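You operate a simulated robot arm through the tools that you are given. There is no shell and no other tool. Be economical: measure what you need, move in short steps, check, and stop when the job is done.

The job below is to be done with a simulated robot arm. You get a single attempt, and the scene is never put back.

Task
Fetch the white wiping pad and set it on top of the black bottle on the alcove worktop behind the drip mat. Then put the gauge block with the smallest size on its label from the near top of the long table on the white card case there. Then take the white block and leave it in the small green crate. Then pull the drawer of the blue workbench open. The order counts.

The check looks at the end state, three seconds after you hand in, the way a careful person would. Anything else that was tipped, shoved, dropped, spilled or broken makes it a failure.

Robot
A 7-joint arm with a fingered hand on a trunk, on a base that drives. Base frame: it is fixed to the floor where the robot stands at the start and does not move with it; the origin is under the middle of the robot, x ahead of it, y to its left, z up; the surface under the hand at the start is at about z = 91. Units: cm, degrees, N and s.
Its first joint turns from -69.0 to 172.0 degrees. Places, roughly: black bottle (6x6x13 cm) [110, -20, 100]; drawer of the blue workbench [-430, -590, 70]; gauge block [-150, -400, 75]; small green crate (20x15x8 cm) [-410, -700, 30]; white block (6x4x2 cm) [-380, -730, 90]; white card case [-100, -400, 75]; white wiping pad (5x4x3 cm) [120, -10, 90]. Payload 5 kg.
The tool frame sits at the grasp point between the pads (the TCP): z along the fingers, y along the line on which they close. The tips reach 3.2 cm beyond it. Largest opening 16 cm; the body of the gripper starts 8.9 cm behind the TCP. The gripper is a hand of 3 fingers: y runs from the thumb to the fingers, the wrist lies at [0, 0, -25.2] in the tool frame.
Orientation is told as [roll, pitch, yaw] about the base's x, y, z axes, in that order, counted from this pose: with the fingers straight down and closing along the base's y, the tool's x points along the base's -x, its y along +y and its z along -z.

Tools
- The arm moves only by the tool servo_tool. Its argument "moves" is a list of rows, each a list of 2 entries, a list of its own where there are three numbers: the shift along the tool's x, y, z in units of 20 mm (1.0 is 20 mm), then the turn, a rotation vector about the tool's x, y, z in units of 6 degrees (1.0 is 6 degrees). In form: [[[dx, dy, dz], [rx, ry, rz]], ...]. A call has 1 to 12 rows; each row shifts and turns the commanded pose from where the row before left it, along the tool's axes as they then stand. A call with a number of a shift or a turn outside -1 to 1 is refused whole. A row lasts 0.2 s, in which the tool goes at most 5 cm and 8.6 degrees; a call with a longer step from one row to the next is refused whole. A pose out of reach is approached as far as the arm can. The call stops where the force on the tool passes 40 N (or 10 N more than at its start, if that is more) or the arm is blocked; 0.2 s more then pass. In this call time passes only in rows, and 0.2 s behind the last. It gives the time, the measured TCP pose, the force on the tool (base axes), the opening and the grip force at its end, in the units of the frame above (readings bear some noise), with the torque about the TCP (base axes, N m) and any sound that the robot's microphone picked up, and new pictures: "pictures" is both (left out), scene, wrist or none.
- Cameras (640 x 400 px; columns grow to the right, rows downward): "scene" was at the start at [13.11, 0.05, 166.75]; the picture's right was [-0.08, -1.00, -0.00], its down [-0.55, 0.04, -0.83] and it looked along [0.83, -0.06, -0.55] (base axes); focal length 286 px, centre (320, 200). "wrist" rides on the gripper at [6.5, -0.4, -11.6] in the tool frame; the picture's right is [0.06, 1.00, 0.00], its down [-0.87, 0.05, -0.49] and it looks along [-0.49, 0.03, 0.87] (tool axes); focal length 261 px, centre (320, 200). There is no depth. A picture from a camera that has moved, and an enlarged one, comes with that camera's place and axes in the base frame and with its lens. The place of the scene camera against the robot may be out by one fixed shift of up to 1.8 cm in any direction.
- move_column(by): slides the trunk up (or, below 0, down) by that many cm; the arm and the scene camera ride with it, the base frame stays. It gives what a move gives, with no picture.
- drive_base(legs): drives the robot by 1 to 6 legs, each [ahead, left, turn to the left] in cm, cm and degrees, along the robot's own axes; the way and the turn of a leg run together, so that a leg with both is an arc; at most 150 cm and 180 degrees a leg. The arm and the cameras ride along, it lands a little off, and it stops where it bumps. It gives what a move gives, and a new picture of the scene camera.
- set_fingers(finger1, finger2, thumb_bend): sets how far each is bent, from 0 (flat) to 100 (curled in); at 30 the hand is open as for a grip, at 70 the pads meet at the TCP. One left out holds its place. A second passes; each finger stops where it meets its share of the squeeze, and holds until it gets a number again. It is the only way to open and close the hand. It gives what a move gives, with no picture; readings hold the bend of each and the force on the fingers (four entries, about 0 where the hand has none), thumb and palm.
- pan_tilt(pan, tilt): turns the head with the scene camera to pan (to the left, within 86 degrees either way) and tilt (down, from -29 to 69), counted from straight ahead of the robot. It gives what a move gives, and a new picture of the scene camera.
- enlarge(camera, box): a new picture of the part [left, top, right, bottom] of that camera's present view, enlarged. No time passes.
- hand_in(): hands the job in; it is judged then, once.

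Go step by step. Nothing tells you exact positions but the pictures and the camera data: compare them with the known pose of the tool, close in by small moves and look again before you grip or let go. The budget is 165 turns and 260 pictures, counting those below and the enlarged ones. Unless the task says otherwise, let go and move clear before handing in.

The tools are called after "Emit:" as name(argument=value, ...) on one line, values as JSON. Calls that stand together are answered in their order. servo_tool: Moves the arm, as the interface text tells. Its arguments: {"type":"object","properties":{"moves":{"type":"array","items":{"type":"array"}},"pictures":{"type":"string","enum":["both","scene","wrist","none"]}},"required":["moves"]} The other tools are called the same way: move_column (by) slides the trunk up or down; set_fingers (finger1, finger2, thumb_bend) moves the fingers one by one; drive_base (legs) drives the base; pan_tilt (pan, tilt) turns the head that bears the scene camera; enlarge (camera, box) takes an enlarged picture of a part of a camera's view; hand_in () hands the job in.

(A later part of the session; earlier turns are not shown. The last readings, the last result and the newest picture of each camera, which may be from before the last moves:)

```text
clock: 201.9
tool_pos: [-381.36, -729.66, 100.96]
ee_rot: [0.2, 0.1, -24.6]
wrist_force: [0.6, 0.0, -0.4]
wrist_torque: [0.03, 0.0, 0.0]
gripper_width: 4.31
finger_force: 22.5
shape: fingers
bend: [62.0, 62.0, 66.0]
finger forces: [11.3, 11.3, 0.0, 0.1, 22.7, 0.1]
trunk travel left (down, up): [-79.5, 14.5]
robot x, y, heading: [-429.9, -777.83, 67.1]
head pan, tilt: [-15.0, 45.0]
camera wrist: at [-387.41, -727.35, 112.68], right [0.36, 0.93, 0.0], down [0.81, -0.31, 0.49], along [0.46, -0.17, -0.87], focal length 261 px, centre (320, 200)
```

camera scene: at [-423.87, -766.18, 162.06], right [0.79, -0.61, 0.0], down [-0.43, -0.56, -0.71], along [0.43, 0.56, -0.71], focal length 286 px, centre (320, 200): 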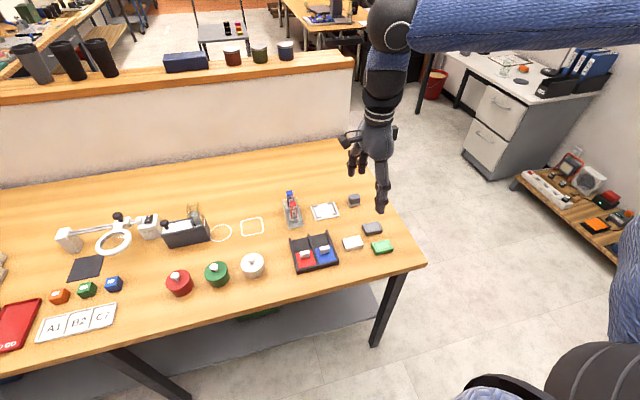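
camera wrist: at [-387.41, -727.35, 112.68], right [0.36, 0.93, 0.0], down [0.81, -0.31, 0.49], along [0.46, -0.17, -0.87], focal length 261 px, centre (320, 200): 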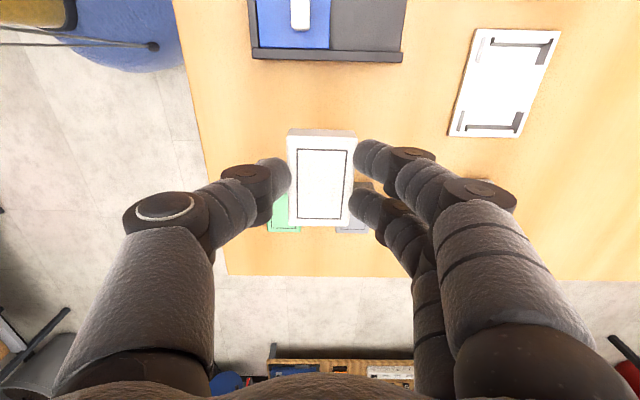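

White block is held. Raising it high, then drawing back in front of me.

Emit:
servo_tool(moves=[[[0, 0, -1], [0, 0, 0]], [[0, 0, -1], [0, 0, 0]], [[0, 0, -1], [0, 0, 0]], [[0, 0, -1], [0, 0, 0]], [[0.8, -0.6, -1], [0, 0, 0]], [[0.8, -0.6, -1], [0, 0, 0]], [[0.8, -0.6, -1], [0, 0, 0]], [[0.8, -0.6, -1], [0, 0, 0]], [[0.8, -0.6, -1], [0, 0, 0]], [[0.8, -0.6, -1], [0, 0, 0]], [[0.8, -0.6, -1], [0, 0, 0]], [[0.8, -0.6, -1], [0, 0, 0]]], pictures="none")

Emit:
servo_tool(moves=[[[0, 0, 0], [0, 0, -1]], [[0, 0, 0], [0, 0, -1]], [[0, 0, 0], [0, 0, -1]], [[0, 0, 0], [0, 0, -1]], [[0, 0, 0], [0, 0, -1]], [[0, 0, 0], [0, 0, -1]], [[0, 0, 0], [0, 0, -1]], [[0, 0, 0], [0, 0, -1]], [[0, 0, 0], [0, 0, -1]], [[0, 0, 0], [0, 0, -1]], [[0, 0, 0], [0, 0, -1]], [[0, 0, 0], [0, 0, -1]]], pictures="none")

Emit:
servo_tool(moves=[[[0, 0, 0], [0, 0, -1]], [[0, 0, 0], [0, 0, -1]], [[0, 0, 0], [0, 0, -1]], [[0, 0, 0], [0, 0, 0]], [[0, 0, 0], [0, 0, 0]]], pictures="scene")

```text
clock: 204.5
tool_pos: [-388.54, -730.36, 121.12]
ee_rot: [0.2, 0.1, -24.3]
wrist_force: [-1.2, 0.0, 0.3]
wrist_torque: [0.01, 0.0, -0.04]
gripper_width: 4.3
finger_force: 22.1
shape: fingers
bend: [62.0, 62.0, 66.0]
finger forces: [11.3, 11.2, 0.0, 0.0, 22.5, 0.1]
out of reach, approached as far as the arm can: row 8, 9, 10, 11, 12
trunk travel left (down, up): [-79.5, 14.5]
robot x, y, heading: [-429.91, -778.16, 67.0]
head pan, tilt: [-15.0, 45.0]
```

```text
clock: 207.1
tool_pos: [-388.7, -730.34, 120.92]
ee_rot: [0.1, -0.3, 47.5]
wrist_force: [1.6, -1.1, -0.9]
wrist_torque: [0.03, 0.02, 0.01]
gripper_width: 4.29
finger_force: 22.4
shape: fingers
bend: [62.0, 62.0, 66.0]
finger forces: [11.3, 11.3, 0.0, 0.0, 22.5, 0.0]
trunk travel left (down, up): [-79.5, 14.5]
robot x, y, heading: [-430.16, -778.08, 67.2]
head pan, tilt: [-15.0, 45.0]
```

```text
clock: 208.3
tool_pos: [-388.59, -730.5, 121.0]
ee_rot: [0.0, -0.1, 65.5]
wrist_force: [-1.0, -0.5, -0.9]
wrist_torque: [0.02, -0.02, -0.02]
gripper_width: 4.3
finger_force: 22.8
shape: fingers
bend: [62.0, 62.0, 66.0]
finger forces: [11.2, 11.1, 0.0, 0.1, 22.5, 0.0]
trunk travel left (down, up): [-79.5, 14.5]
robot x, y, heading: [-430.08, -778.32, 67.1]
head pan, tilt: [-15.0, 45.0]
camera scene: at [-423.87, -766.17, 162.06], right [0.79, -0.61, 0.0], down [-0.44, -0.56, -0.71], along [0.43, 0.56, -0.71], focal length 286 px, centre (320, 200)
```

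scene: 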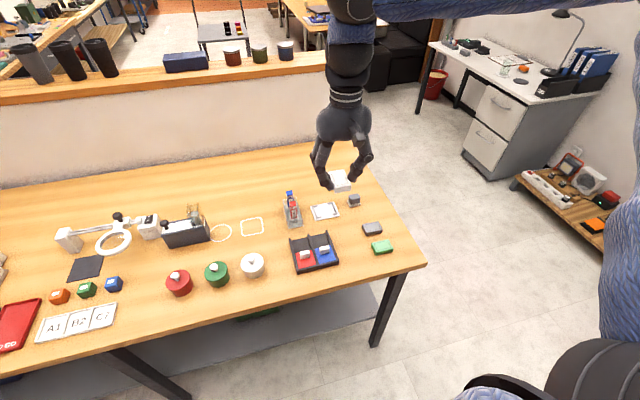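

Emit:
drive_base(legs=[[-14, 0, 0]])

Emit:
servo_tool(moves=[[[0.66, 1, 0], [0, 0, 0]], [[0.66, 1, 0], [0, 0, 0]], [[0.66, 1, 0], [0, 0, 0]], [[0.66, 1, 0], [0, 0, 0]], [[0.66, 1, 0], [0, 0, 0]], [[0.66, 1, 0], [0, 0, 0]], [[0.66, 1, 0], [0, 0, 0]], [[0.66, 1, 0], [0, 0, 0]], [[0.66, 1, 0], [0, 0, 0]], [[0.66, 1, 0], [0, 0, 0]], [[0.66, 1, 0], [0, 0, 0]], [[0.66, 1, 0], [0, 0, 0]]], pictures="none")

Emit:
pan_tilt(pan=0, tilt=50)

```text
clock: 209.7
tool_pos: [-394.07, -743.38, 121.05]
ee_rot: [0.1, -0.3, 65.4]
wrist_force: [-1.2, -0.4, -0.6]
wrist_torque: [0.02, 0.0, -0.01]
gripper_width: 4.31
finger_force: 22.3
shape: fingers
bend: [62.0, 62.0, 66.0]
finger forces: [11.3, 11.3, 0.0, 0.1, 22.6, 0.0]
trunk travel left (down, up): [-79.5, 14.5]
robot x, y, heading: [-435.48, -791.22, 67.0]
head pan, tilt: [-15.0, 45.0]
camera scene: at [-429.37, -779.27, 162.07], right [0.79, -0.62, 0.0], down [-0.44, -0.56, -0.71], along [0.44, 0.56, -0.71], focal length 286 px, centre (320, 200)
```

scene: 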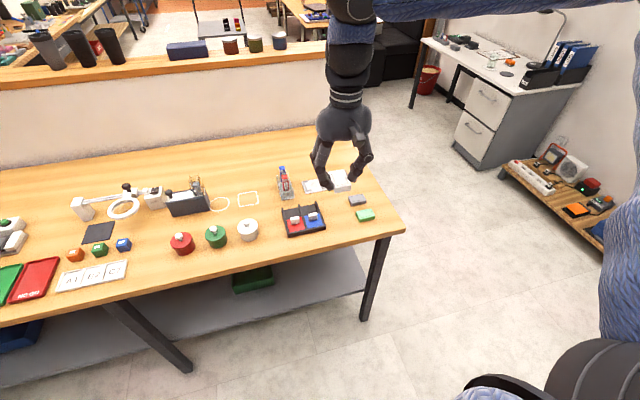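

```text
clock: 212.2
tool_pos: [-422.62, -747.79, 120.79]
ee_rot: [0.0, -0.4, 65.3]
wrist_force: [-0.4, -0.6, -0.4]
wrist_torque: [-0.03, -0.01, 0.01]
gripper_width: 4.3
finger_force: 22.3
shape: fingers
bend: [62.0, 62.0, 66.0]
finger forces: [11.3, 11.1, 0.0, 0.0, 22.5, 0.1]
trunk travel left (down, up): [-79.5, 14.5]
robot x, y, heading: [-435.2, -790.88, 66.9]
head pan, tilt: [-15.0, 45.0]
```

```text
clock: 213.0
tool_pos: [-422.53, -747.83, 120.74]
ee_rot: [0.0, -0.3, 65.4]
wrist_force: [-0.3, -0.5, -1.1]
wrist_torque: [-0.01, 0.0, -0.05]
gripper_width: 4.29
finger_force: 22.3
shape: fingers
bend: [62.0, 62.0, 66.0]
finger forces: [11.2, 11.2, 0.0, 0.1, 22.4, 0.1]
trunk travel left (down, up): [-79.5, 14.5]
robot x, y, heading: [-435.47, -791.31, 66.9]
head pan, tilt: [0.0, 50.0]
camera scene: at [-431.34, -778.48, 161.37], right [0.92, -0.39, 0.0], down [-0.3, -0.7, -0.64], along [0.25, 0.59, -0.77], focal length 286 px, centre (320, 200)
```

scene: 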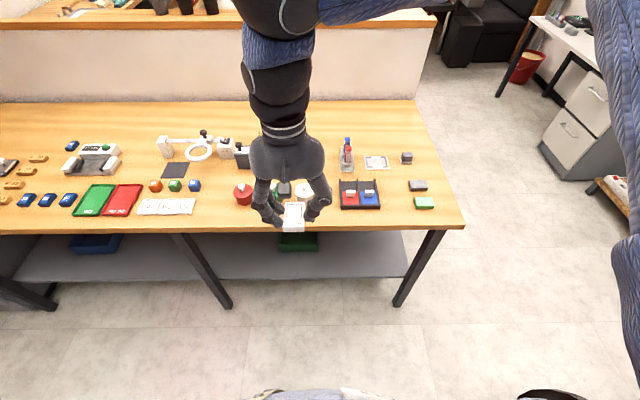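

Emit:
pan_tilt(pan=-40, tilt=15)

```text
clock: 214.1
tool_pos: [-422.57, -747.81, 120.77]
ee_rot: [0.0, -0.3, 65.4]
wrist_force: [0.3, -0.8, 0.0]
wrist_torque: [0.02, 0.0, -0.02]
gripper_width: 4.29
finger_force: 22.4
shape: fingers
bend: [62.0, 62.0, 66.0]
finger forces: [11.3, 11.2, 0.0, 0.0, 22.5, 0.0]
trunk travel left (down, up): [-79.5, 14.5]
robot x, y, heading: [-435.67, -790.68, 66.9]
head pan, tilt: [-40.0, 15.0]
camera scene: at [-426.07, -781.31, 166.74], right [0.45, -0.89, 0.0], down [-0.23, -0.12, -0.97], along [0.86, 0.44, -0.26], focal length 286 px, centre (320, 200)
```

scene: 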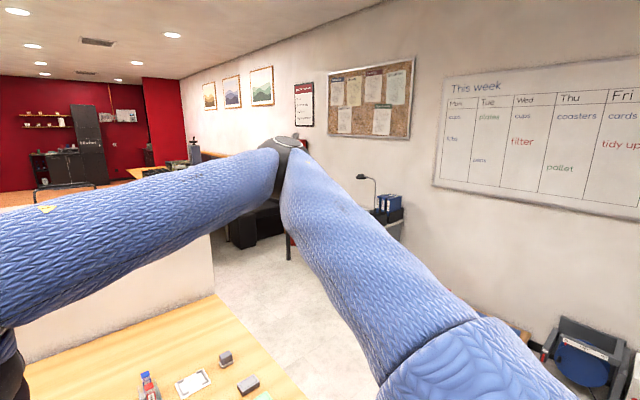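

With this posture the elbow would foul the table top if I lowered here. I'll instead swing the arm to my right (elbow out over the aisle), stand further left, and reach in under the table diagonally.

Emit:
servo_tool(moves=[[[0.2, -1, 0], [0, 0, 0]], [[0.2, -1, 0], [0, 0, 0]], [[0.2, -1, 0], [0, 0, 0]], [[0.2, -1, 0], [0, 0, 0]], [[0.2, -1, 0], [0, 0, 0]], [[0.2, -1, 0], [0, 0, 0]], [[0.2, -1, 0], [0, 0, 0]], [[0.2, -1, 0], [0, 0, 0]], [[0.2, -1, 0], [0, 0, 0]], [[0.2, -1, 0], [0, 0, 0]], [[0.2, -1, 0], [0, 0, 0]], [[0.2, -1, 0], [0, 0, 0]]], pictures="none")

Emit:
servo_tool(moves=[[[0.9, -1, 0], [0, 0, 0]], [[0.9, -1, 0], [0, 0, 0]], [[0.9, -1, 0], [0, 0, 0]], [[0.9, -1, 0], [0, 0, 0]], [[0.9, -1, 0], [0, 0, 0]], [[0.9, -1, 0], [0, 0, 0]], [[0.9, -1, 0], [0, 0, 0]], [[0.9, -1, 0], [0, 0, 0]], [[0.9, -1, 0], [0, 0, 0]], [[0.9, -1, 0], [0, 0, 0]], [[0, 0, 0], [0, 0, 0]]], pictures="none")

Emit:
servo_tool(moves=[[[0, 0, 0], [0, 0, 1]], [[0, 0, 0], [0, 0, 1]], [[0, 0, 0], [0, 0, 1]], [[0, 0, 0], [0, 0, 1]], [[0, 0, 0], [0, 0, 1]], [[0, 0, 0], [0, 0, 1]], [[0, 0, 0], [0, 0, 0.4]], [[0, 0, 0], [0, 0, 0]]], pictures="scene")

```text
clock: 216.7
tool_pos: [-413.97, -753.08, 120.98]
ee_rot: [-0.2, 0.0, 65.7]
wrist_force: [-0.7, 0.4, -0.1]
wrist_torque: [0.0, -0.01, -0.02]
gripper_width: 4.28
finger_force: 22.1
shape: fingers
bend: [62.0, 62.0, 66.0]
finger forces: [11.1, 11.0, 0.0, 0.1, 22.0, 0.1]
out of reach, approached as far as the arm can: row 5, 6, 7, 8, 9, 10, 11, 12
trunk travel left (down, up): [-79.5, 14.5]
robot x, y, heading: [-435.56, -790.67, 67.1]
head pan, tilt: [-40.0, 15.0]
```

```text
clock: 219.1
tool_pos: [-413.97, -753.07, 121.68]
ee_rot: [-0.1, -0.2, 65.4]
wrist_force: [-0.3, 0.4, -0.6]
wrist_torque: [0.01, 0.0, -0.03]
gripper_width: 4.31
finger_force: 21.7
shape: fingers
bend: [62.0, 62.0, 66.0]
finger forces: [11.0, 10.9, 0.0, 0.0, 21.9, 0.1]
out of reach, approached as far as the arm can: row 1, 2, 3, 4, 5, 6, 7, 8, 9, 10
trunk travel left (down, up): [-79.5, 14.5]
robot x, y, heading: [-435.88, -790.78, 66.8]
head pan, tilt: [-40.0, 15.0]
```

```text
clock: 220.9
tool_pos: [-413.98, -753.2, 121.92]
ee_rot: [0.1, -0.2, 26.8]
wrist_force: [0.6, 0.0, -0.5]
wrist_torque: [-0.02, -0.01, 0.03]
gripper_width: 4.29
finger_force: 21.7
shape: fingers
bend: [62.0, 62.0, 66.0]
finger forces: [11.0, 10.8, 0.1, 0.1, 21.8, 0.0]
trunk travel left (down, up): [-79.5, 14.5]
robot x, y, heading: [-435.31, -790.93, 67.1]
head pan, tilt: [-40.0, 15.0]
camera scene: at [-426.15, -781.34, 166.75], right [0.45, -0.89, 0.0], down [-0.23, -0.12, -0.97], along [0.86, 0.44, -0.26], focal length 286 px, centre (320, 200)
```

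scene: 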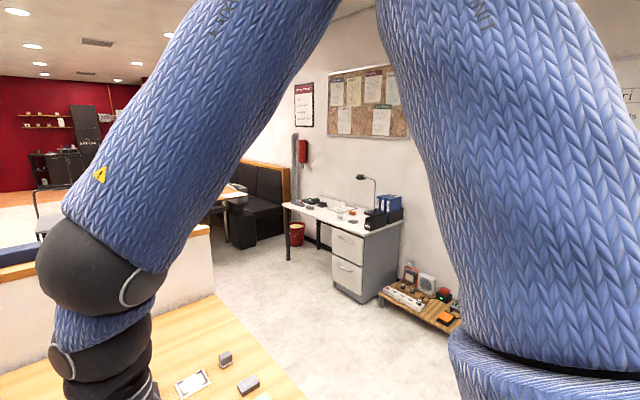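

The joint limit pushed the elbow upward, which actually suits: elbow stays outside the table. I'll shift left 22 cm so the crate is slightly to my right, then lower the trunk with the hand in front of the table edge.

Emit:
drive_base(legs=[[0, 22, 0]])

Emit:
pan_tilt(pan=-10, tilt=50)

```text
clock: 222.6
tool_pos: [-434.03, -744.54, 121.86]
ee_rot: [0.1, -0.2, 27.0]
wrist_force: [-0.3, -0.8, 0.0]
wrist_torque: [-0.04, -0.03, -0.01]
gripper_width: 4.3
finger_force: 22.1
shape: fingers
bend: [62.0, 62.0, 66.0]
finger forces: [10.9, 10.8, 0.0, 0.0, 21.9, 0.0]
trunk travel left (down, up): [-79.5, 14.5]
robot x, y, heading: [-455.95, -782.46, 66.9]
head pan, tilt: [-40.0, 15.0]
camera scene: at [-446.18, -772.79, 166.75], right [0.45, -0.89, 0.0], down [-0.23, -0.12, -0.97], along [0.86, 0.44, -0.26], focal length 286 px, centre (320, 200)
```

scene: 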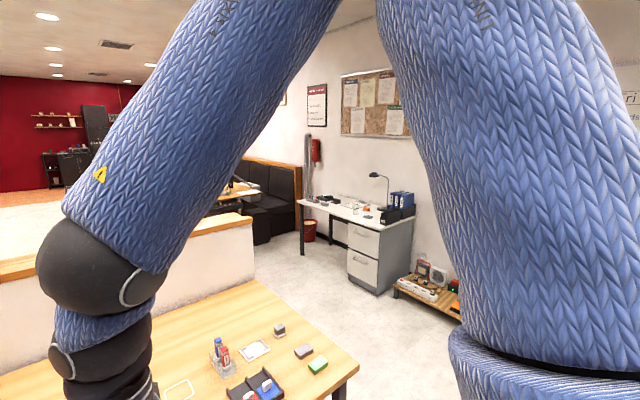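

```text
clock: 223.6
tool_pos: [-433.97, -744.69, 121.76]
ee_rot: [0.2, -0.2, 27.0]
wrist_force: [-1.1, 0.3, -1.4]
wrist_torque: [-0.01, 0.04, 0.01]
gripper_width: 4.3
finger_force: 22.2
shape: fingers
bend: [62.0, 62.0, 66.0]
finger forces: [11.0, 10.7, 0.0, 0.0, 21.8, 0.1]
trunk travel left (down, up): [-79.5, 14.5]
robot x, y, heading: [-455.5, -782.76, 66.8]
head pan, tilt: [-10.0, 50.0]
camera scene: at [-450.23, -770.6, 161.38], right [0.84, -0.55, 0.0], down [-0.42, -0.64, -0.64], along [0.35, 0.54, -0.77], focal length 286 px, centre (320, 200)
```

scene: 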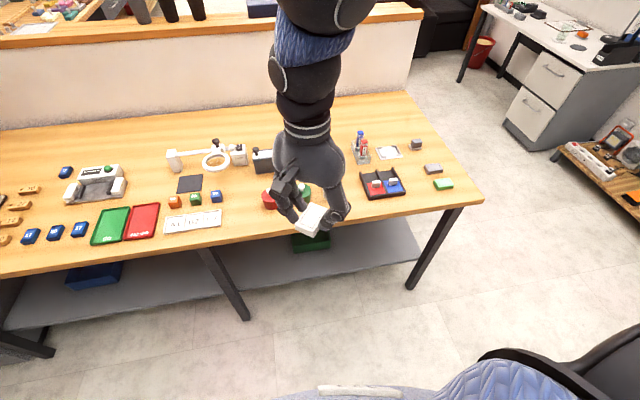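

Emit:
move_column(by=-40)

Emit:
pan_tilt(pan=-20, tilt=25)

```text
clock: 227.4
tool_pos: [-434.19, -744.8, 81.88]
ee_rot: [0.2, -0.2, 27.0]
wrist_force: [-0.5, -0.2, -0.8]
wrist_torque: [-0.01, 0.0, -0.01]
gripper_width: 4.31
finger_force: 22.1
shape: fingers
bend: [62.0, 62.0, 66.0]
finger forces: [11.0, 10.7, 0.0, 0.0, 21.9, 0.0]
trunk travel left (down, up): [-39.5, 54.5]
robot x, y, heading: [-455.59, -782.52, 66.8]
head pan, tilt: [-10.0, 50.0]
```

```text
clock: 228.3
tool_pos: [-433.96, -744.6, 81.81]
ee_rot: [0.1, -0.2, 27.0]
wrist_force: [-0.5, -0.4, -0.3]
wrist_torque: [-0.07, -0.01, -0.01]
gripper_width: 4.3
finger_force: 21.2
shape: fingers
bend: [62.0, 62.0, 66.0]
finger forces: [11.0, 10.9, 0.0, 0.0, 21.8, 0.0]
trunk travel left (down, up): [-39.5, 54.5]
robot x, y, heading: [-455.45, -782.31, 66.9]
head pan, tilt: [-20.0, 25.0]
camera scene: at [-448.14, -770.33, 125.11], right [0.73, -0.68, 0.0], down [-0.29, -0.31, -0.91], along [0.62, 0.66, -0.42], focal length 286 px, centre (320, 200)
```

scene: 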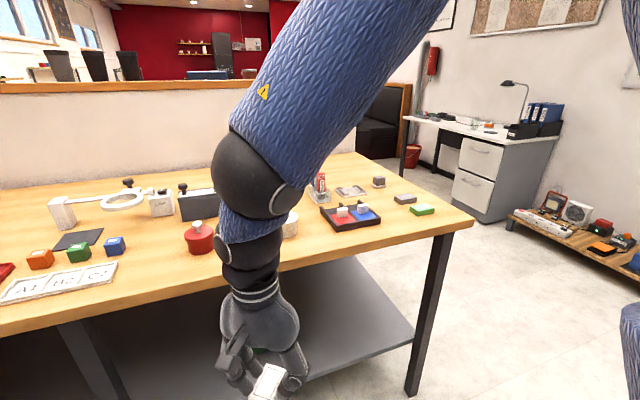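

Emit:
move_column(by=-34)

Emit:
pan_tilt(pan=-20, tilt=20)

Emit:
enlarge(camera="wrist", box=[0, 0, 640, 400])

```text
clock: 231.6
tool_pos: [-434.05, -744.68, 47.92]
ee_rot: [0.0, -0.3, 27.0]
wrist_force: [-0.1, 0.5, -0.4]
wrist_torque: [-0.02, 0.02, -0.01]
gripper_width: 4.26
finger_force: 21.8
shape: fingers
bend: [62.0, 62.0, 66.0]
finger forces: [11.0, 10.8, 0.0, 0.0, 21.9, 0.0]
trunk travel left (down, up): [-5.5, 88.5]
robot x, y, heading: [-455.57, -782.53, 66.9]
head pan, tilt: [-20.0, 25.0]
```

```text
clock: 232.3
tool_pos: [-434.0, -744.71, 47.85]
ee_rot: [0.1, -0.2, 27.0]
wrist_force: [0.2, 0.4, 0.2]
wrist_torque: [0.01, 0.01, 0.01]
gripper_width: 4.31
finger_force: 22.4
shape: fingers
bend: [62.0, 62.0, 66.0]
finger forces: [11.1, 10.8, 0.0, 0.0, 21.8, 0.0]
trunk travel left (down, up): [-5.5, 88.5]
robot x, y, heading: [-455.8, -782.67, 67.2]
head pan, tilt: [-20.0, 20.0]
camera scene: at [-448.08, -770.27, 91.93], right [0.73, -0.68, 0.0], down [-0.23, -0.25, -0.94], along [0.64, 0.69, -0.34], focal length 286 px, centre (320, 200)
```

scene: 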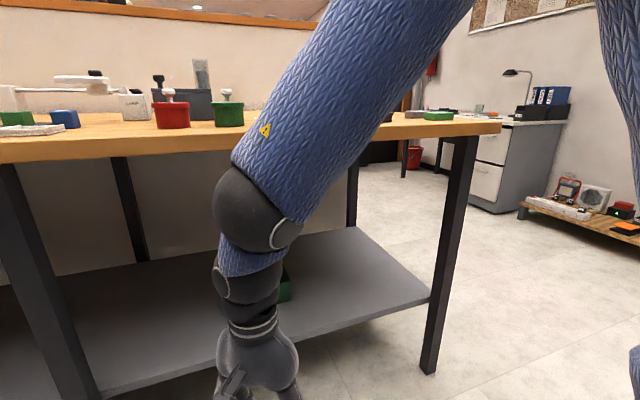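

```text
1.00 times, centred on (320, 200) of wrist (not enlarged: the box is as wide or as high as the picture)
camera zoom: at [-439.64, -747.95, 59.56], right [-0.51, 0.86, 0.0], down [0.75, 0.44, 0.49], along [0.42, 0.25, -0.87], focal length 261 px, centre (320, 200)
```

zoom: 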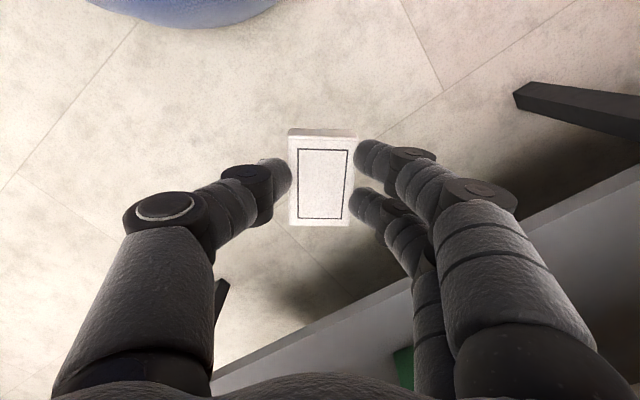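

Hand is now low, in front of the shelf. I'll turn its yaw to point straight at the shelf, then start tilting it forward.

Emit:
servo_tool(moves=[[[0, 0, 0], [0, 0, -1]], [[0, 0, 0], [0, 0, -1]], [[0, 0, 0], [0, 0, -1]], [[0, 0, 0], [0, 0, -1]], [[0, 0, 0], [0, 0, -1]], [[0, 0, 0], [0, 0, -1]], [[0, 0, 0], [0, 0, -0.5]], [[0, 0, 0], [0, 0, 0]]], pictures="none")

Emit:
servo_tool(moves=[[[-1, 0, 0.05], [0, -1, 0]], [[-1, 0, 0.15], [0, -1, 0]], [[-1, 0, 0.25], [0, -1, 0]], [[-0.95, 0, 0.4], [0, -1, 0]], [[-0.95, 0, 0.5], [0, -1, 0]], [[-0.9, 0, 0.6], [0, -1, 0]], [[0, 0, 0], [0, 0, 0]], [[0, 0, 0], [0, 0, 0]]])

```text
clock: 234.1
tool_pos: [-433.94, -744.61, 47.87]
ee_rot: [0.0, -0.1, 66.1]
wrist_force: [-0.2, 0.0, -0.3]
wrist_torque: [-0.03, 0.0, 0.01]
gripper_width: 4.28
finger_force: 22.4
shape: fingers
bend: [62.0, 62.0, 66.0]
finger forces: [11.0, 10.8, 0.0, 0.0, 21.8, 0.0]
trunk travel left (down, up): [-5.5, 88.5]
robot x, y, heading: [-456.07, -782.72, 67.2]
head pan, tilt: [-20.0, 20.0]
```

```text
clock: 235.4
tool_pos: [-436.48, -731.36, 51.45]
ee_rot: [13.3, -31.4, 56.1]
wrist_force: [0.6, 0.7, -0.7]
wrist_torque: [-0.02, 0.0, 0.0]
gripper_width: 4.26
finger_force: 21.4
shape: fingers
bend: [62.0, 62.0, 66.0]
finger forces: [10.9, 10.7, 0.0, 0.0, 21.6, 0.0]
out of reach, approached as far as the arm can: row 1, 2, 3, 4, 6
trunk travel left (down, up): [-5.5, 88.5]
robot x, y, heading: [-455.44, -782.69, 67.1]
head pan, tilt: [-20.0, 20.0]
stopped in row 6: the arm was blocked; the commanded pose is now the measured one
camera scene: at [-448.38, -770.02, 91.78], right [0.76, -0.65, 0.0], down [-0.23, -0.27, -0.93], along [0.6, 0.71, -0.36], focal length 286 px, centre (320, 200)
camera wrist: at [-440.18, -742.49, 57.73], right [-0.9, 0.4, 0.17], down [0.32, 0.37, 0.87], along [0.28, 0.84, -0.46], focal length 261 px, centre (320, 200)
```

scene: 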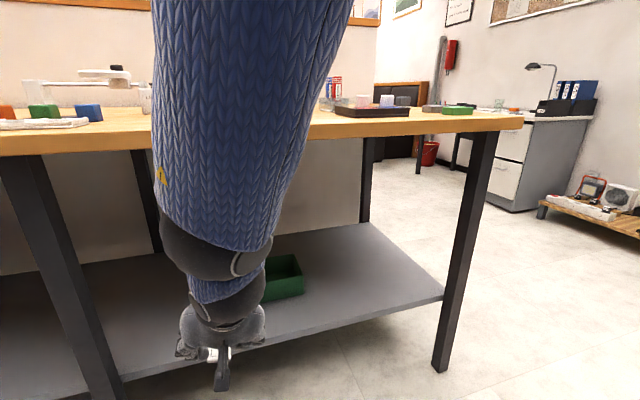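
wrist: 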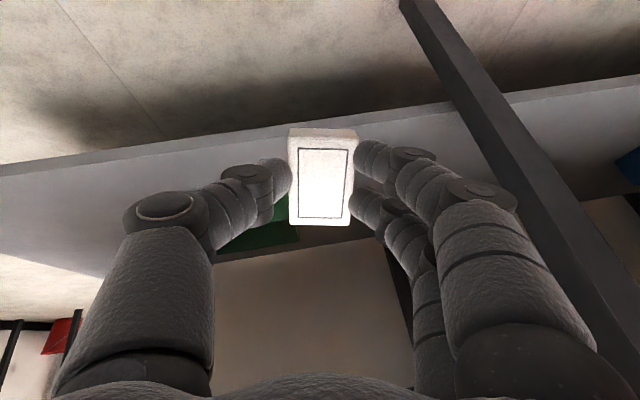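

Emit:
servo_tool(moves=[[[-0.7, 0.02, 0.45], [0, 0, 0]], [[-0.7, 0.02, 0.45], [0, 0, 0]], [[-0.7, 0.02, 0.45], [0, 0, 0]], [[-0.7, 0.02, 0.45], [0, 0, 0]], [[-0.7, 0.02, 0.45], [0, 0, 0]], [[0, 0, 0], [0, 0, 0]]])

```text
clock: 236.8
tool_pos: [-433.01, -723.8, 51.38]
ee_rot: [13.0, -31.7, 56.5]
wrist_force: [-0.3, 0.5, -1.2]
wrist_torque: [0.0, -0.03, -0.01]
gripper_width: 4.25
finger_force: 21.3
shape: fingers
bend: [62.0, 62.0, 66.0]
finger forces: [10.9, 10.5, 0.0, 0.1, 21.4, 0.0]
trunk travel left (down, up): [-5.5, 88.5]
robot x, y, heading: [-455.77, -782.54, 67.0]
head pan, tilt: [-20.0, 20.0]
camera scene: at [-448.02, -770.28, 91.93], right [0.73, -0.68, 0.0], down [-0.23, -0.25, -0.94], along [0.64, 0.69, -0.34], focal length 286 px, centre (320, 200)
camera wrist: at [-436.84, -734.89, 57.65], right [-0.9, 0.4, 0.16], down [0.32, 0.37, 0.87], along [0.29, 0.84, -0.46], focal length 261 px, centre (320, 200)
```

scene: 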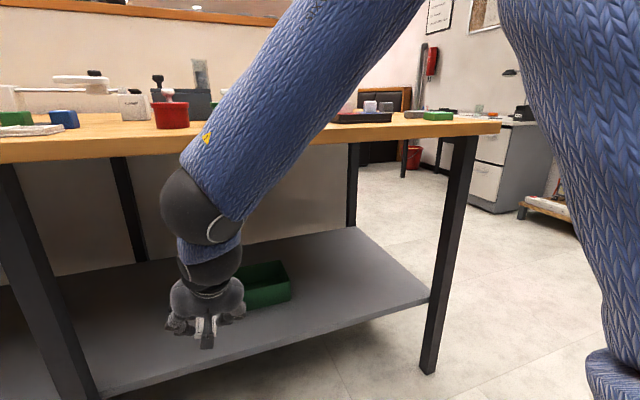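
wrist: 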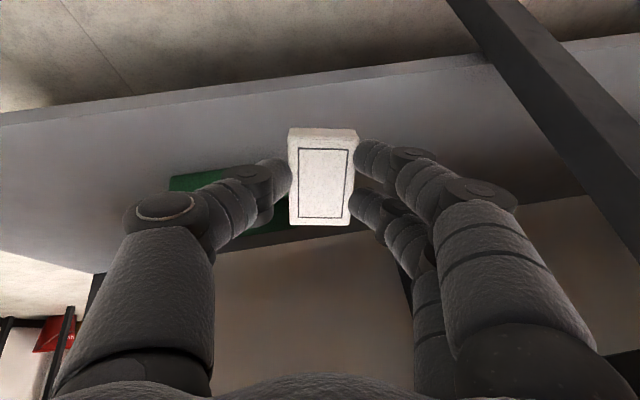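

The crate is a little right of the hand. Continuing: more tilt while moving in and to the right.

Emit:
servo_tool(moves=[[[-0.8, -0.5, 0.6], [0, -1, 0]], [[-0.73, -0.5, 0.68], [0, -1, 0]], [[-0.65, -0.5, 0.75], [0, -1, 0]], [[-0.57, -0.5, 0.82], [0, -1, 0]], [[-0.5, -0.5, 0.87], [0, -1, 0]], [[0, 0, 0], [0, 0, 0]]])

```text
clock: 238.2
tool_pos: [-424.14, -717.32, 49.59]
ee_rot: [23.0, -60.3, 43.3]
wrist_force: [0.3, 0.1, -1.1]
wrist_torque: [-0.01, -0.01, 0.01]
gripper_width: 4.25
finger_force: 21.3
shape: fingers
bend: [62.0, 62.0, 66.0]
finger forces: [10.7, 10.5, 0.0, 0.0, 21.4, 0.0]
trunk travel left (down, up): [-5.5, 88.5]
robot x, y, heading: [-455.62, -782.51, 67.0]
head pan, tilt: [-20.0, 20.0]
camera scene: at [-448.03, -770.28, 91.93], right [0.73, -0.68, 0.0], down [-0.23, -0.25, -0.94], along [0.64, 0.69, -0.34], focal length 286 px, centre (320, 200)
camera wrist: at [-429.79, -729.2, 49.24], right [-0.9, 0.42, 0.14], down [0.11, -0.09, 0.99], along [0.43, 0.9, 0.03], focal length 261 px, centre (320, 200)
```

scene: 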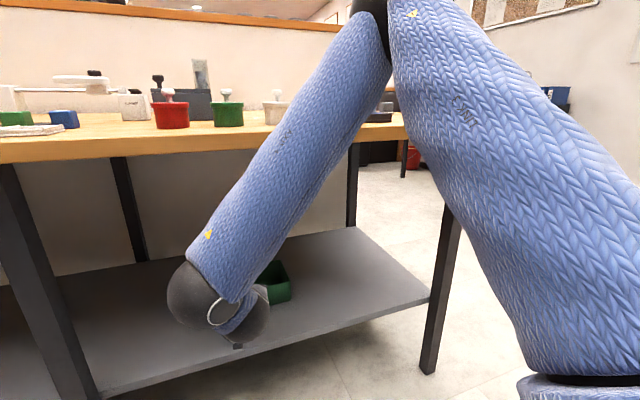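
wrist: 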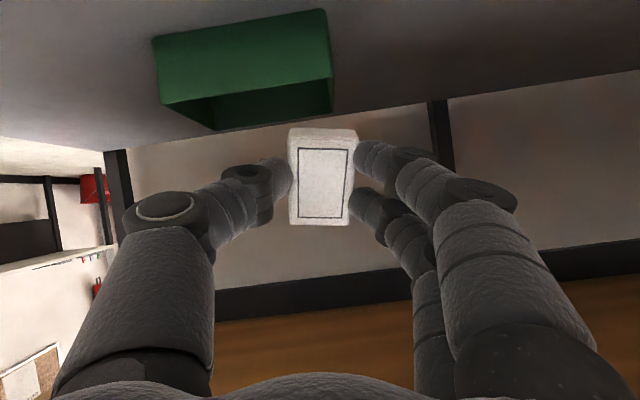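

The forearm is getting close to the table edge; standing further back will keep the elbow outside. Backing 14 cm (hand comes out of the shelf opening with me).

Emit:
drive_base(legs=[[-14, 0, 0]])

```text
clock: 239.6
tool_pos: [-429.63, -730.38, 49.58]
ee_rot: [22.8, -60.2, 43.1]
wrist_force: [0.3, -0.4, -0.9]
wrist_torque: [-0.02, 0.01, 0.02]
gripper_width: 4.27
finger_force: 21.6
shape: fingers
bend: [62.0, 62.0, 66.0]
finger forces: [10.8, 10.5, 0.1, 0.1, 21.4, 0.0]
trunk travel left (down, up): [-5.5, 88.5]
robot x, y, heading: [-461.29, -795.56, 66.7]
head pan, tilt: [-20.0, 20.0]
camera scene: at [-453.6, -783.38, 91.93], right [0.73, -0.68, 0.0], down [-0.23, -0.25, -0.94], along [0.64, 0.69, -0.34], focal length 286 px, centre (320, 200)
```

scene: 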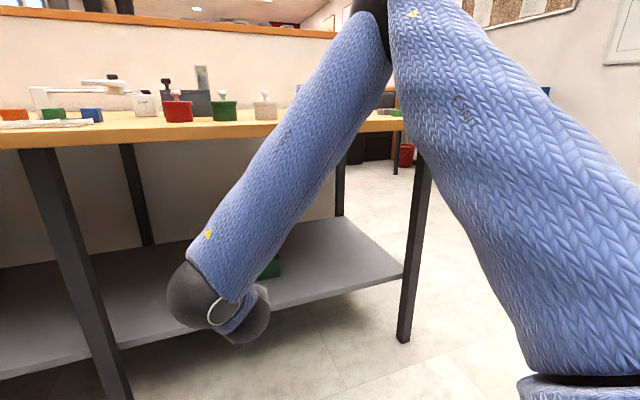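

Emit:
servo_tool(moves=[[[-0.54, -0.2, 0.98], [0, 0, 0]], [[-0.54, -0.2, 0.98], [0, 0, 0]], [[-0.54, -0.2, 0.98], [0, 0, 0]], [[-0.54, -0.2, 0.98], [0, 0, 0]], [[-0.54, -0.2, 0.98], [0, 0, 0]], [[-0.54, -0.2, 0.98], [0, 0, 0]], [[0, 0, 0], [0, 0, 0]]])

```text
clock: 241.2
tool_pos: [-421.53, -719.58, 49.38]
ee_rot: [22.8, -60.3, 43.2]
wrist_force: [-0.3, -0.2, -1.3]
wrist_torque: [-0.02, 0.01, 0.01]
gripper_width: 4.24
finger_force: 20.7
shape: fingers
bend: [62.0, 62.0, 66.0]
finger forces: [10.8, 10.4, 0.0, 0.1, 21.1, 0.0]
trunk travel left (down, up): [-5.5, 88.5]
robot x, y, heading: [-461.04, -795.69, 66.9]
head pan, tilt: [-20.0, 20.0]
camera scene: at [-453.58, -783.39, 91.93], right [0.73, -0.68, 0.0], down [-0.23, -0.25, -0.94], along [0.64, 0.69, -0.34], focal length 286 px, centre (320, 200)
camera wrist: at [-427.16, -731.51, 49.03], right [-0.9, 0.42, 0.14], down [0.11, -0.09, 0.99], along [0.43, 0.9, 0.03], focal length 261 px, centre (320, 200)
```

scene: 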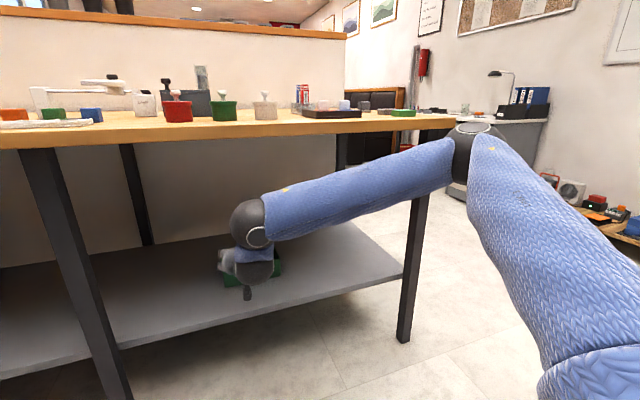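
wrist: 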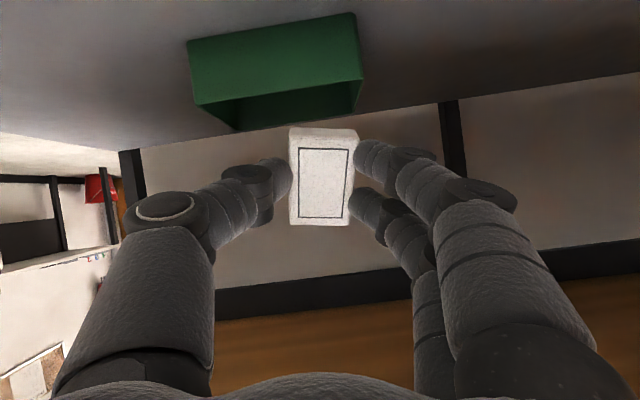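

Emit:
move_column(by=-4)

Emit:
servo_tool(moves=[[[-0.54, -0.2, 0.98], [0, 0, 0]], [[-0.54, -0.2, 0.98], [0, 0, 0]], [[-0.54, -0.2, 0.98], [0, 0, 0]], [[0, 0, 0], [0, 0, 0]]])

```text
clock: 242.0
tool_pos: [-421.56, -719.73, 45.31]
ee_rot: [22.8, -60.4, 43.1]
wrist_force: [0.0, -0.6, 0.1]
wrist_torque: [-0.06, 0.01, -0.02]
gripper_width: 4.24
finger_force: 20.8
shape: fingers
bend: [62.0, 62.0, 66.0]
finger forces: [10.7, 10.4, 0.0, 0.0, 21.2, 0.1]
trunk travel left (down, up): [-1.5, 92.5]
robot x, y, heading: [-461.27, -795.84, 66.8]
head pan, tilt: [-20.0, 20.0]
```

```text
clock: 243.0
tool_pos: [-417.55, -714.26, 45.02]
ee_rot: [22.8, -60.3, 43.2]
wrist_force: [0.3, -0.5, -0.7]
wrist_torque: [-0.01, 0.0, 0.03]
gripper_width: 4.25
finger_force: 20.8
shape: fingers
bend: [62.0, 62.0, 66.0]
finger forces: [10.6, 10.4, 0.1, 0.0, 20.9, 0.0]
trunk travel left (down, up): [-1.5, 92.5]
robot x, y, heading: [-460.94, -795.69, 66.7]
head pan, tilt: [-20.0, 20.0]
camera scene: at [-453.59, -783.39, 87.93], right [0.73, -0.68, 0.0], down [-0.23, -0.25, -0.94], along [0.64, 0.69, -0.34], focal length 286 px, centre (320, 200)
camera wrist: at [-423.22, -726.07, 44.76], right [-0.9, 0.42, 0.14], down [0.11, -0.09, 0.99], along [0.43, 0.9, 0.03], focal length 261 px, centre (320, 200)
```

scene: 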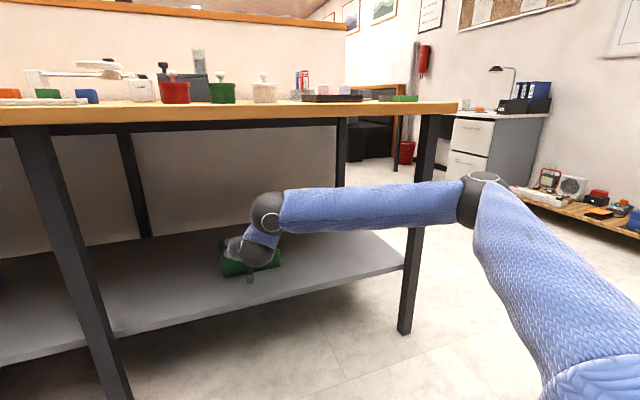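
wrist: 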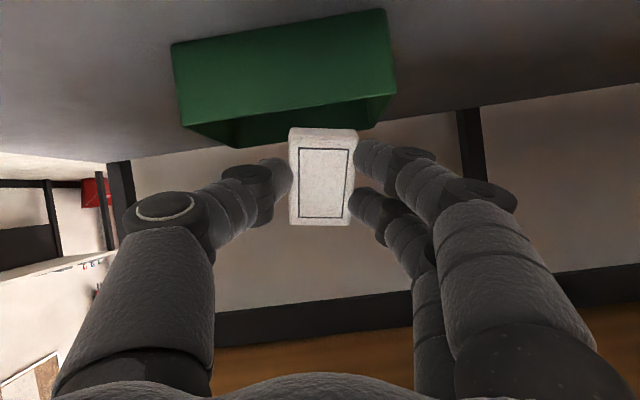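

The elbow drops well and the forearm passes under the top. Moving the block over the crate.

Emit:
servo_tool(moves=[[[-0.49, -0.1, 0.92], [0, 0, 0]], [[-0.49, -0.1, 0.92], [0, 0, 0]], [[-0.49, -0.1, 0.92], [0, 0, 0]], [[-0.49, -0.1, 0.92], [0, 0, 0]], [[0, 0, 0], [0, 0, 0]]])

```text
clock: 244.2
tool_pos: [-412.96, -707.06, 45.05]
ee_rot: [22.8, -60.2, 43.3]
wrist_force: [-0.1, -0.9, 0.3]
wrist_torque: [-0.02, 0.02, 0.0]
gripper_width: 4.21
finger_force: 21.0
shape: fingers
bend: [62.0, 62.0, 66.0]
finger forces: [10.6, 10.2, 0.1, 0.0, 20.8, 0.0]
trunk travel left (down, up): [-1.5, 92.5]
robot x, y, heading: [-461.07, -795.63, 67.1]
head pan, tilt: [-20.0, 20.0]
camera scene: at [-453.59, -783.39, 87.93], right [0.73, -0.68, 0.0], down [-0.23, -0.25, -0.94], along [0.64, 0.69, -0.34], focal length 286 px, centre (320, 200)
camera wrist: at [-418.6, -718.94, 44.83], right [-0.9, 0.42, 0.14], down [0.11, -0.09, 0.99], along [0.43, 0.9, 0.03], focal length 261 px, centre (320, 200)
```

scene: 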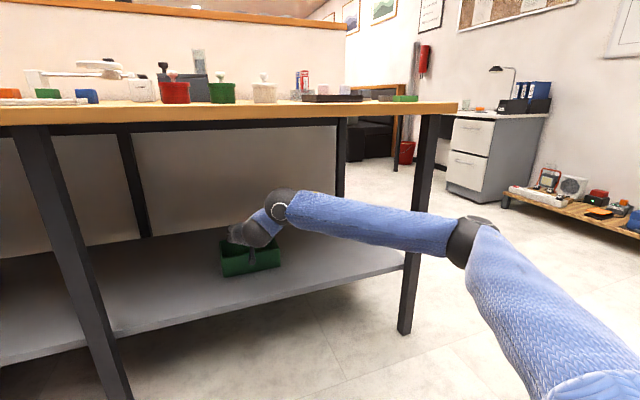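
wrist: 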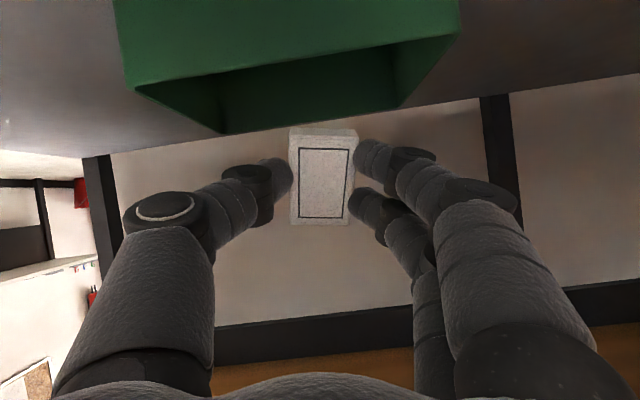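

Emit:
servo_tool(moves=[[[-0.49, -0.1, 0.92], [0, 0, 0]], [[-0.49, -0.1, 0.92], [0, 0, 0]], [[-0.49, -0.1, 0.92], [0, 0, 0]], [[-0.49, -0.1, 0.92], [0, 0, 0]], [[0, 0, 0], [0, 0, 0]]])

Emit:
enlarge(camera="scene", box=[190, 170, 350, 300])

```text
clock: 245.4
tool_pos: [-408.57, -699.85, 44.88]
ee_rot: [22.8, -60.3, 43.2]
wrist_force: [-0.3, 0.5, 0.1]
wrist_torque: [-0.01, -0.01, -0.01]
gripper_width: 4.23
finger_force: 20.5
shape: fingers
bend: [62.0, 62.0, 66.0]
finger forces: [10.4, 10.1, 0.0, 0.0, 20.7, 0.0]
trunk travel left (down, up): [-1.5, 92.5]
robot x, y, heading: [-461.33, -795.52, 66.8]
head pan, tilt: [-20.0, 20.0]
camera scene: at [-453.59, -783.39, 87.93], right [0.73, -0.68, 0.0], down [-0.23, -0.25, -0.94], along [0.64, 0.69, -0.34], focal length 286 px, centre (320, 200)
camera wrist: at [-414.25, -711.69, 44.52], right [-0.9, 0.42, 0.14], down [0.11, -0.09, 0.99], along [0.43, 0.9, 0.03], focal length 261 px, centre (320, 200)
```

scene: 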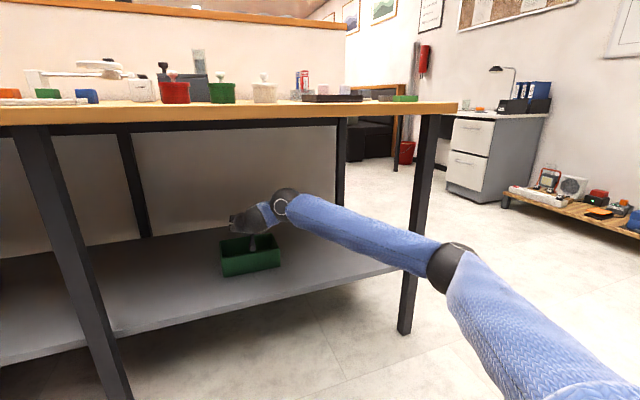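
wrist: 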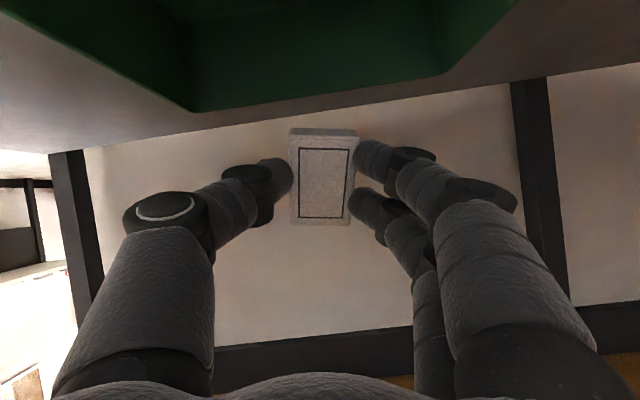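

```text
3.08 times, centred on (270, 235) of scene
camera zoom: at [-453.59, -783.39, 87.93], right [0.73, -0.68, 0.0], down [-0.23, -0.25, -0.94], along [0.64, 0.69, -0.34], focal length 880 px, centre (474, 92)
```

zoom: 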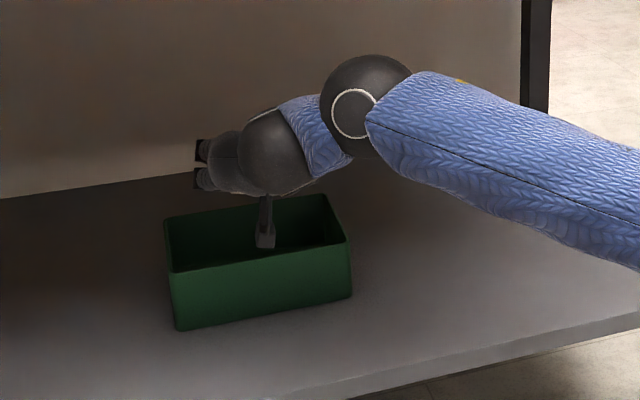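

The block is over the crate interior. Lowering about 5 cm before letting go.

Emit:
servo_tool(moves=[[[0.6, -0.1, 0.33], [0, 0, 0]], [[0.6, -0.1, 0.33], [0, 0, 0]], [[0.6, -0.1, 0.33], [0, 0, 0]], [[0.5, -0.08, 0.27], [0, 0, 0]], [[0, 0, 0], [0, 0, 0]], [[0, 0, 0], [0, 0, 0]]])

Emit:
enlarge(camera="scene", box=[190, 170, 350, 300])

```text
clock: 246.8
tool_pos: [-408.65, -700.02, 39.57]
ee_rot: [22.9, -60.2, 43.2]
wrist_force: [0.0, -0.1, -0.3]
wrist_torque: [0.03, 0.0, -0.01]
gripper_width: 4.23
finger_force: 19.9
shape: fingers
bend: [62.0, 62.0, 66.0]
finger forces: [10.4, 10.1, 0.1, 0.1, 20.6, 0.0]
trunk travel left (down, up): [-1.5, 92.5]
robot x, y, heading: [-461.25, -795.63, 66.8]
head pan, tilt: [-20.0, 20.0]
camera scene: at [-453.59, -783.39, 87.93], right [0.73, -0.68, 0.0], down [-0.23, -0.25, -0.94], along [0.64, 0.69, -0.34], focal length 286 px, centre (320, 200)
camera wrist: at [-414.35, -711.86, 39.33], right [-0.9, 0.42, 0.14], down [0.11, -0.09, 0.99], along [0.43, 0.9, 0.03], focal length 261 px, centre (320, 200)
```

scene: 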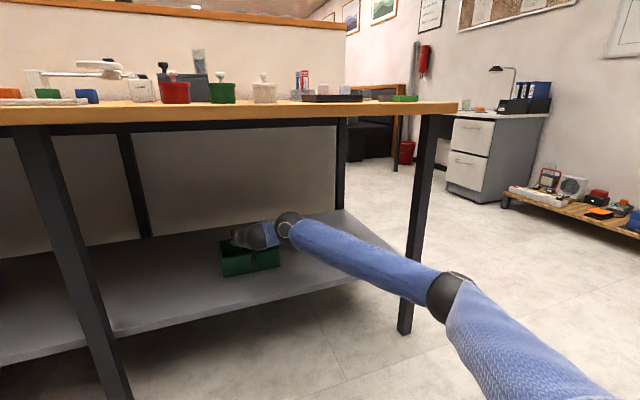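
wrist: 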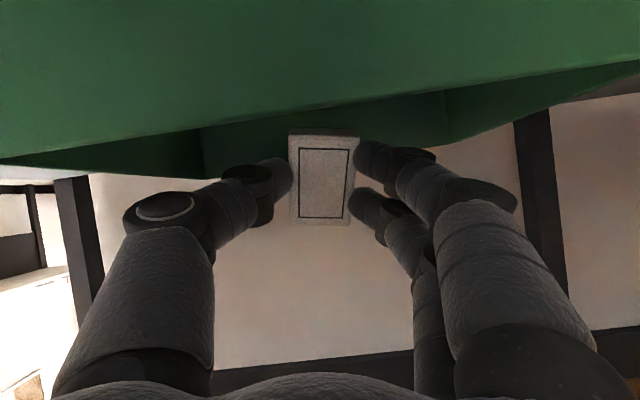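

```text
3.08 times, centred on (270, 235) of scene
camera zoom: at [-453.59, -783.39, 87.93], right [0.73, -0.68, 0.0], down [-0.23, -0.25, -0.94], along [0.64, 0.69, -0.34], focal length 880 px, centre (474, 92)
```

zoom: 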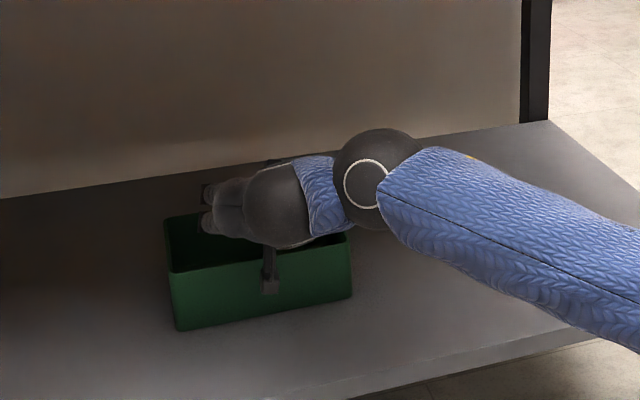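

Emit:
set_fingers(finger1=53, finger2=53, thumb_bend=53)

Emit:
enlarge(camera="wrist", box=[80, 0, 560, 300])

Emit:
enlarge(camera="scene", box=[190, 170, 350, 300])

```text
clock: 247.8
tool_pos: [-408.76, -699.89, 39.67]
ee_rot: [22.8, -60.1, 43.2]
wrist_force: [0.0, -0.8, 0.2]
wrist_torque: [0.03, 0.01, 0.01]
gripper_width: 7.46
finger_force: 0.0
shape: fingers
bend: [53.0, 53.0, 53.0]
finger forces: [0.0, 0.1, 0.0, 0.0, 0.0, 0.0]
trunk travel left (down, up): [-1.5, 92.5]
robot x, y, heading: [-461.25, -795.21, 66.7]
head pan, tilt: [-20.0, 20.0]
```

```text
1.33 times, centred on (320, 150) of wrist
camera zoom: at [-414.35, -711.86, 39.34], right [-0.9, 0.42, 0.14], down [0.11, -0.09, 0.99], along [0.43, 0.9, 0.03], focal length 348 px, centre (320, 267)
```

zoom: 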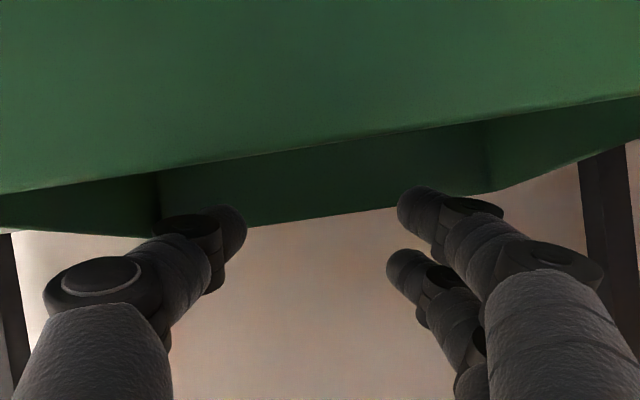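

```text
3.08 times, centred on (270, 235) of scene
camera zoom: at [-453.59, -783.39, 87.93], right [0.73, -0.68, 0.0], down [-0.23, -0.25, -0.94], along [0.64, 0.69, -0.34], focal length 880 px, centre (474, 92)
```

zoom: 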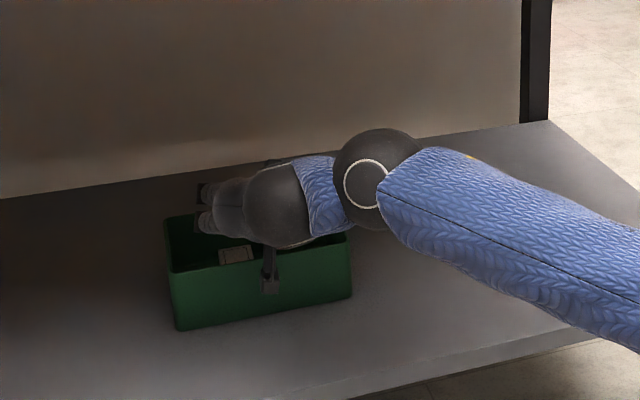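

Block is in the crate. Raising and retracing the path out.

Emit:
servo_tool(moves=[[[-0.6, 0.1, -0.33], [0, 0, 0]], [[-0.6, 0.1, -0.33], [0, 0, 0]], [[-0.6, 0.1, -0.33], [0, 0, 0]], [[-0.5, 0.08, -0.27], [0, 0, 0]], [[0.49, 0.1, -0.92], [0, 0, 0]], [[0.49, 0.1, -0.92], [0, 0, 0]], [[0.49, 0.1, -0.92], [0, 0, 0]], [[0.49, 0.1, -0.92], [0, 0, 0]], [[0.49, 0.1, -0.92], [0, 0, 0]], [[0.49, 0.1, -0.92], [0, 0, 0]], [[0, 0, 0], [0, 0, 0]]])

```text
clock: 250.2
tool_pos: [-415.27, -710.61, 45.12]
ee_rot: [22.8, -60.2, 43.2]
wrist_force: [-0.2, 0.1, 0.1]
wrist_torque: [0.05, 0.05, -0.01]
gripper_width: 7.44
finger_force: 0.1
shape: fingers
bend: [53.0, 53.0, 53.0]
finger forces: [0.0, 0.0, 0.0, 0.1, 0.1, 0.0]
trunk travel left (down, up): [-1.5, 92.5]
robot x, y, heading: [-461.24, -795.33, 66.8]
head pan, tilt: [-20.0, 20.0]
camera scene: at [-453.59, -783.39, 87.93], right [0.73, -0.68, 0.0], down [-0.23, -0.25, -0.94], along [0.64, 0.69, -0.34], focal length 286 px, centre (320, 200)
camera wrist: at [-420.87, -722.64, 44.8], right [-0.9, 0.42, 0.14], down [0.11, -0.09, 0.99], along [0.43, 0.9, 0.03], focal length 261 px, centre (320, 200)
```

scene: 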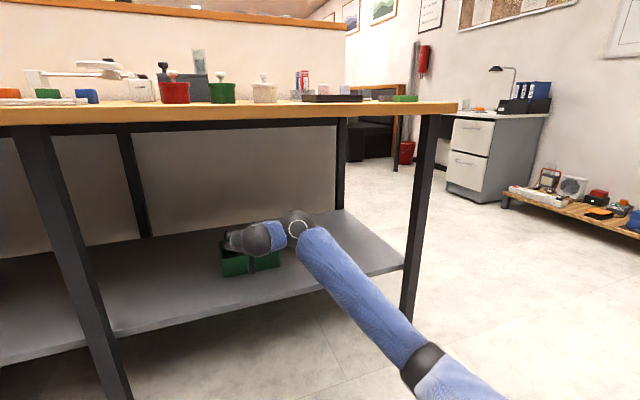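
wrist: 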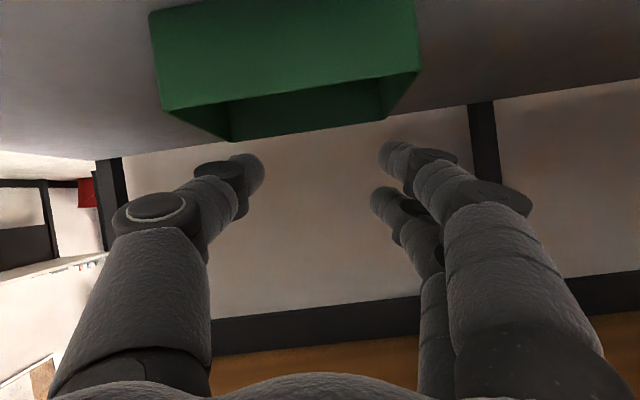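

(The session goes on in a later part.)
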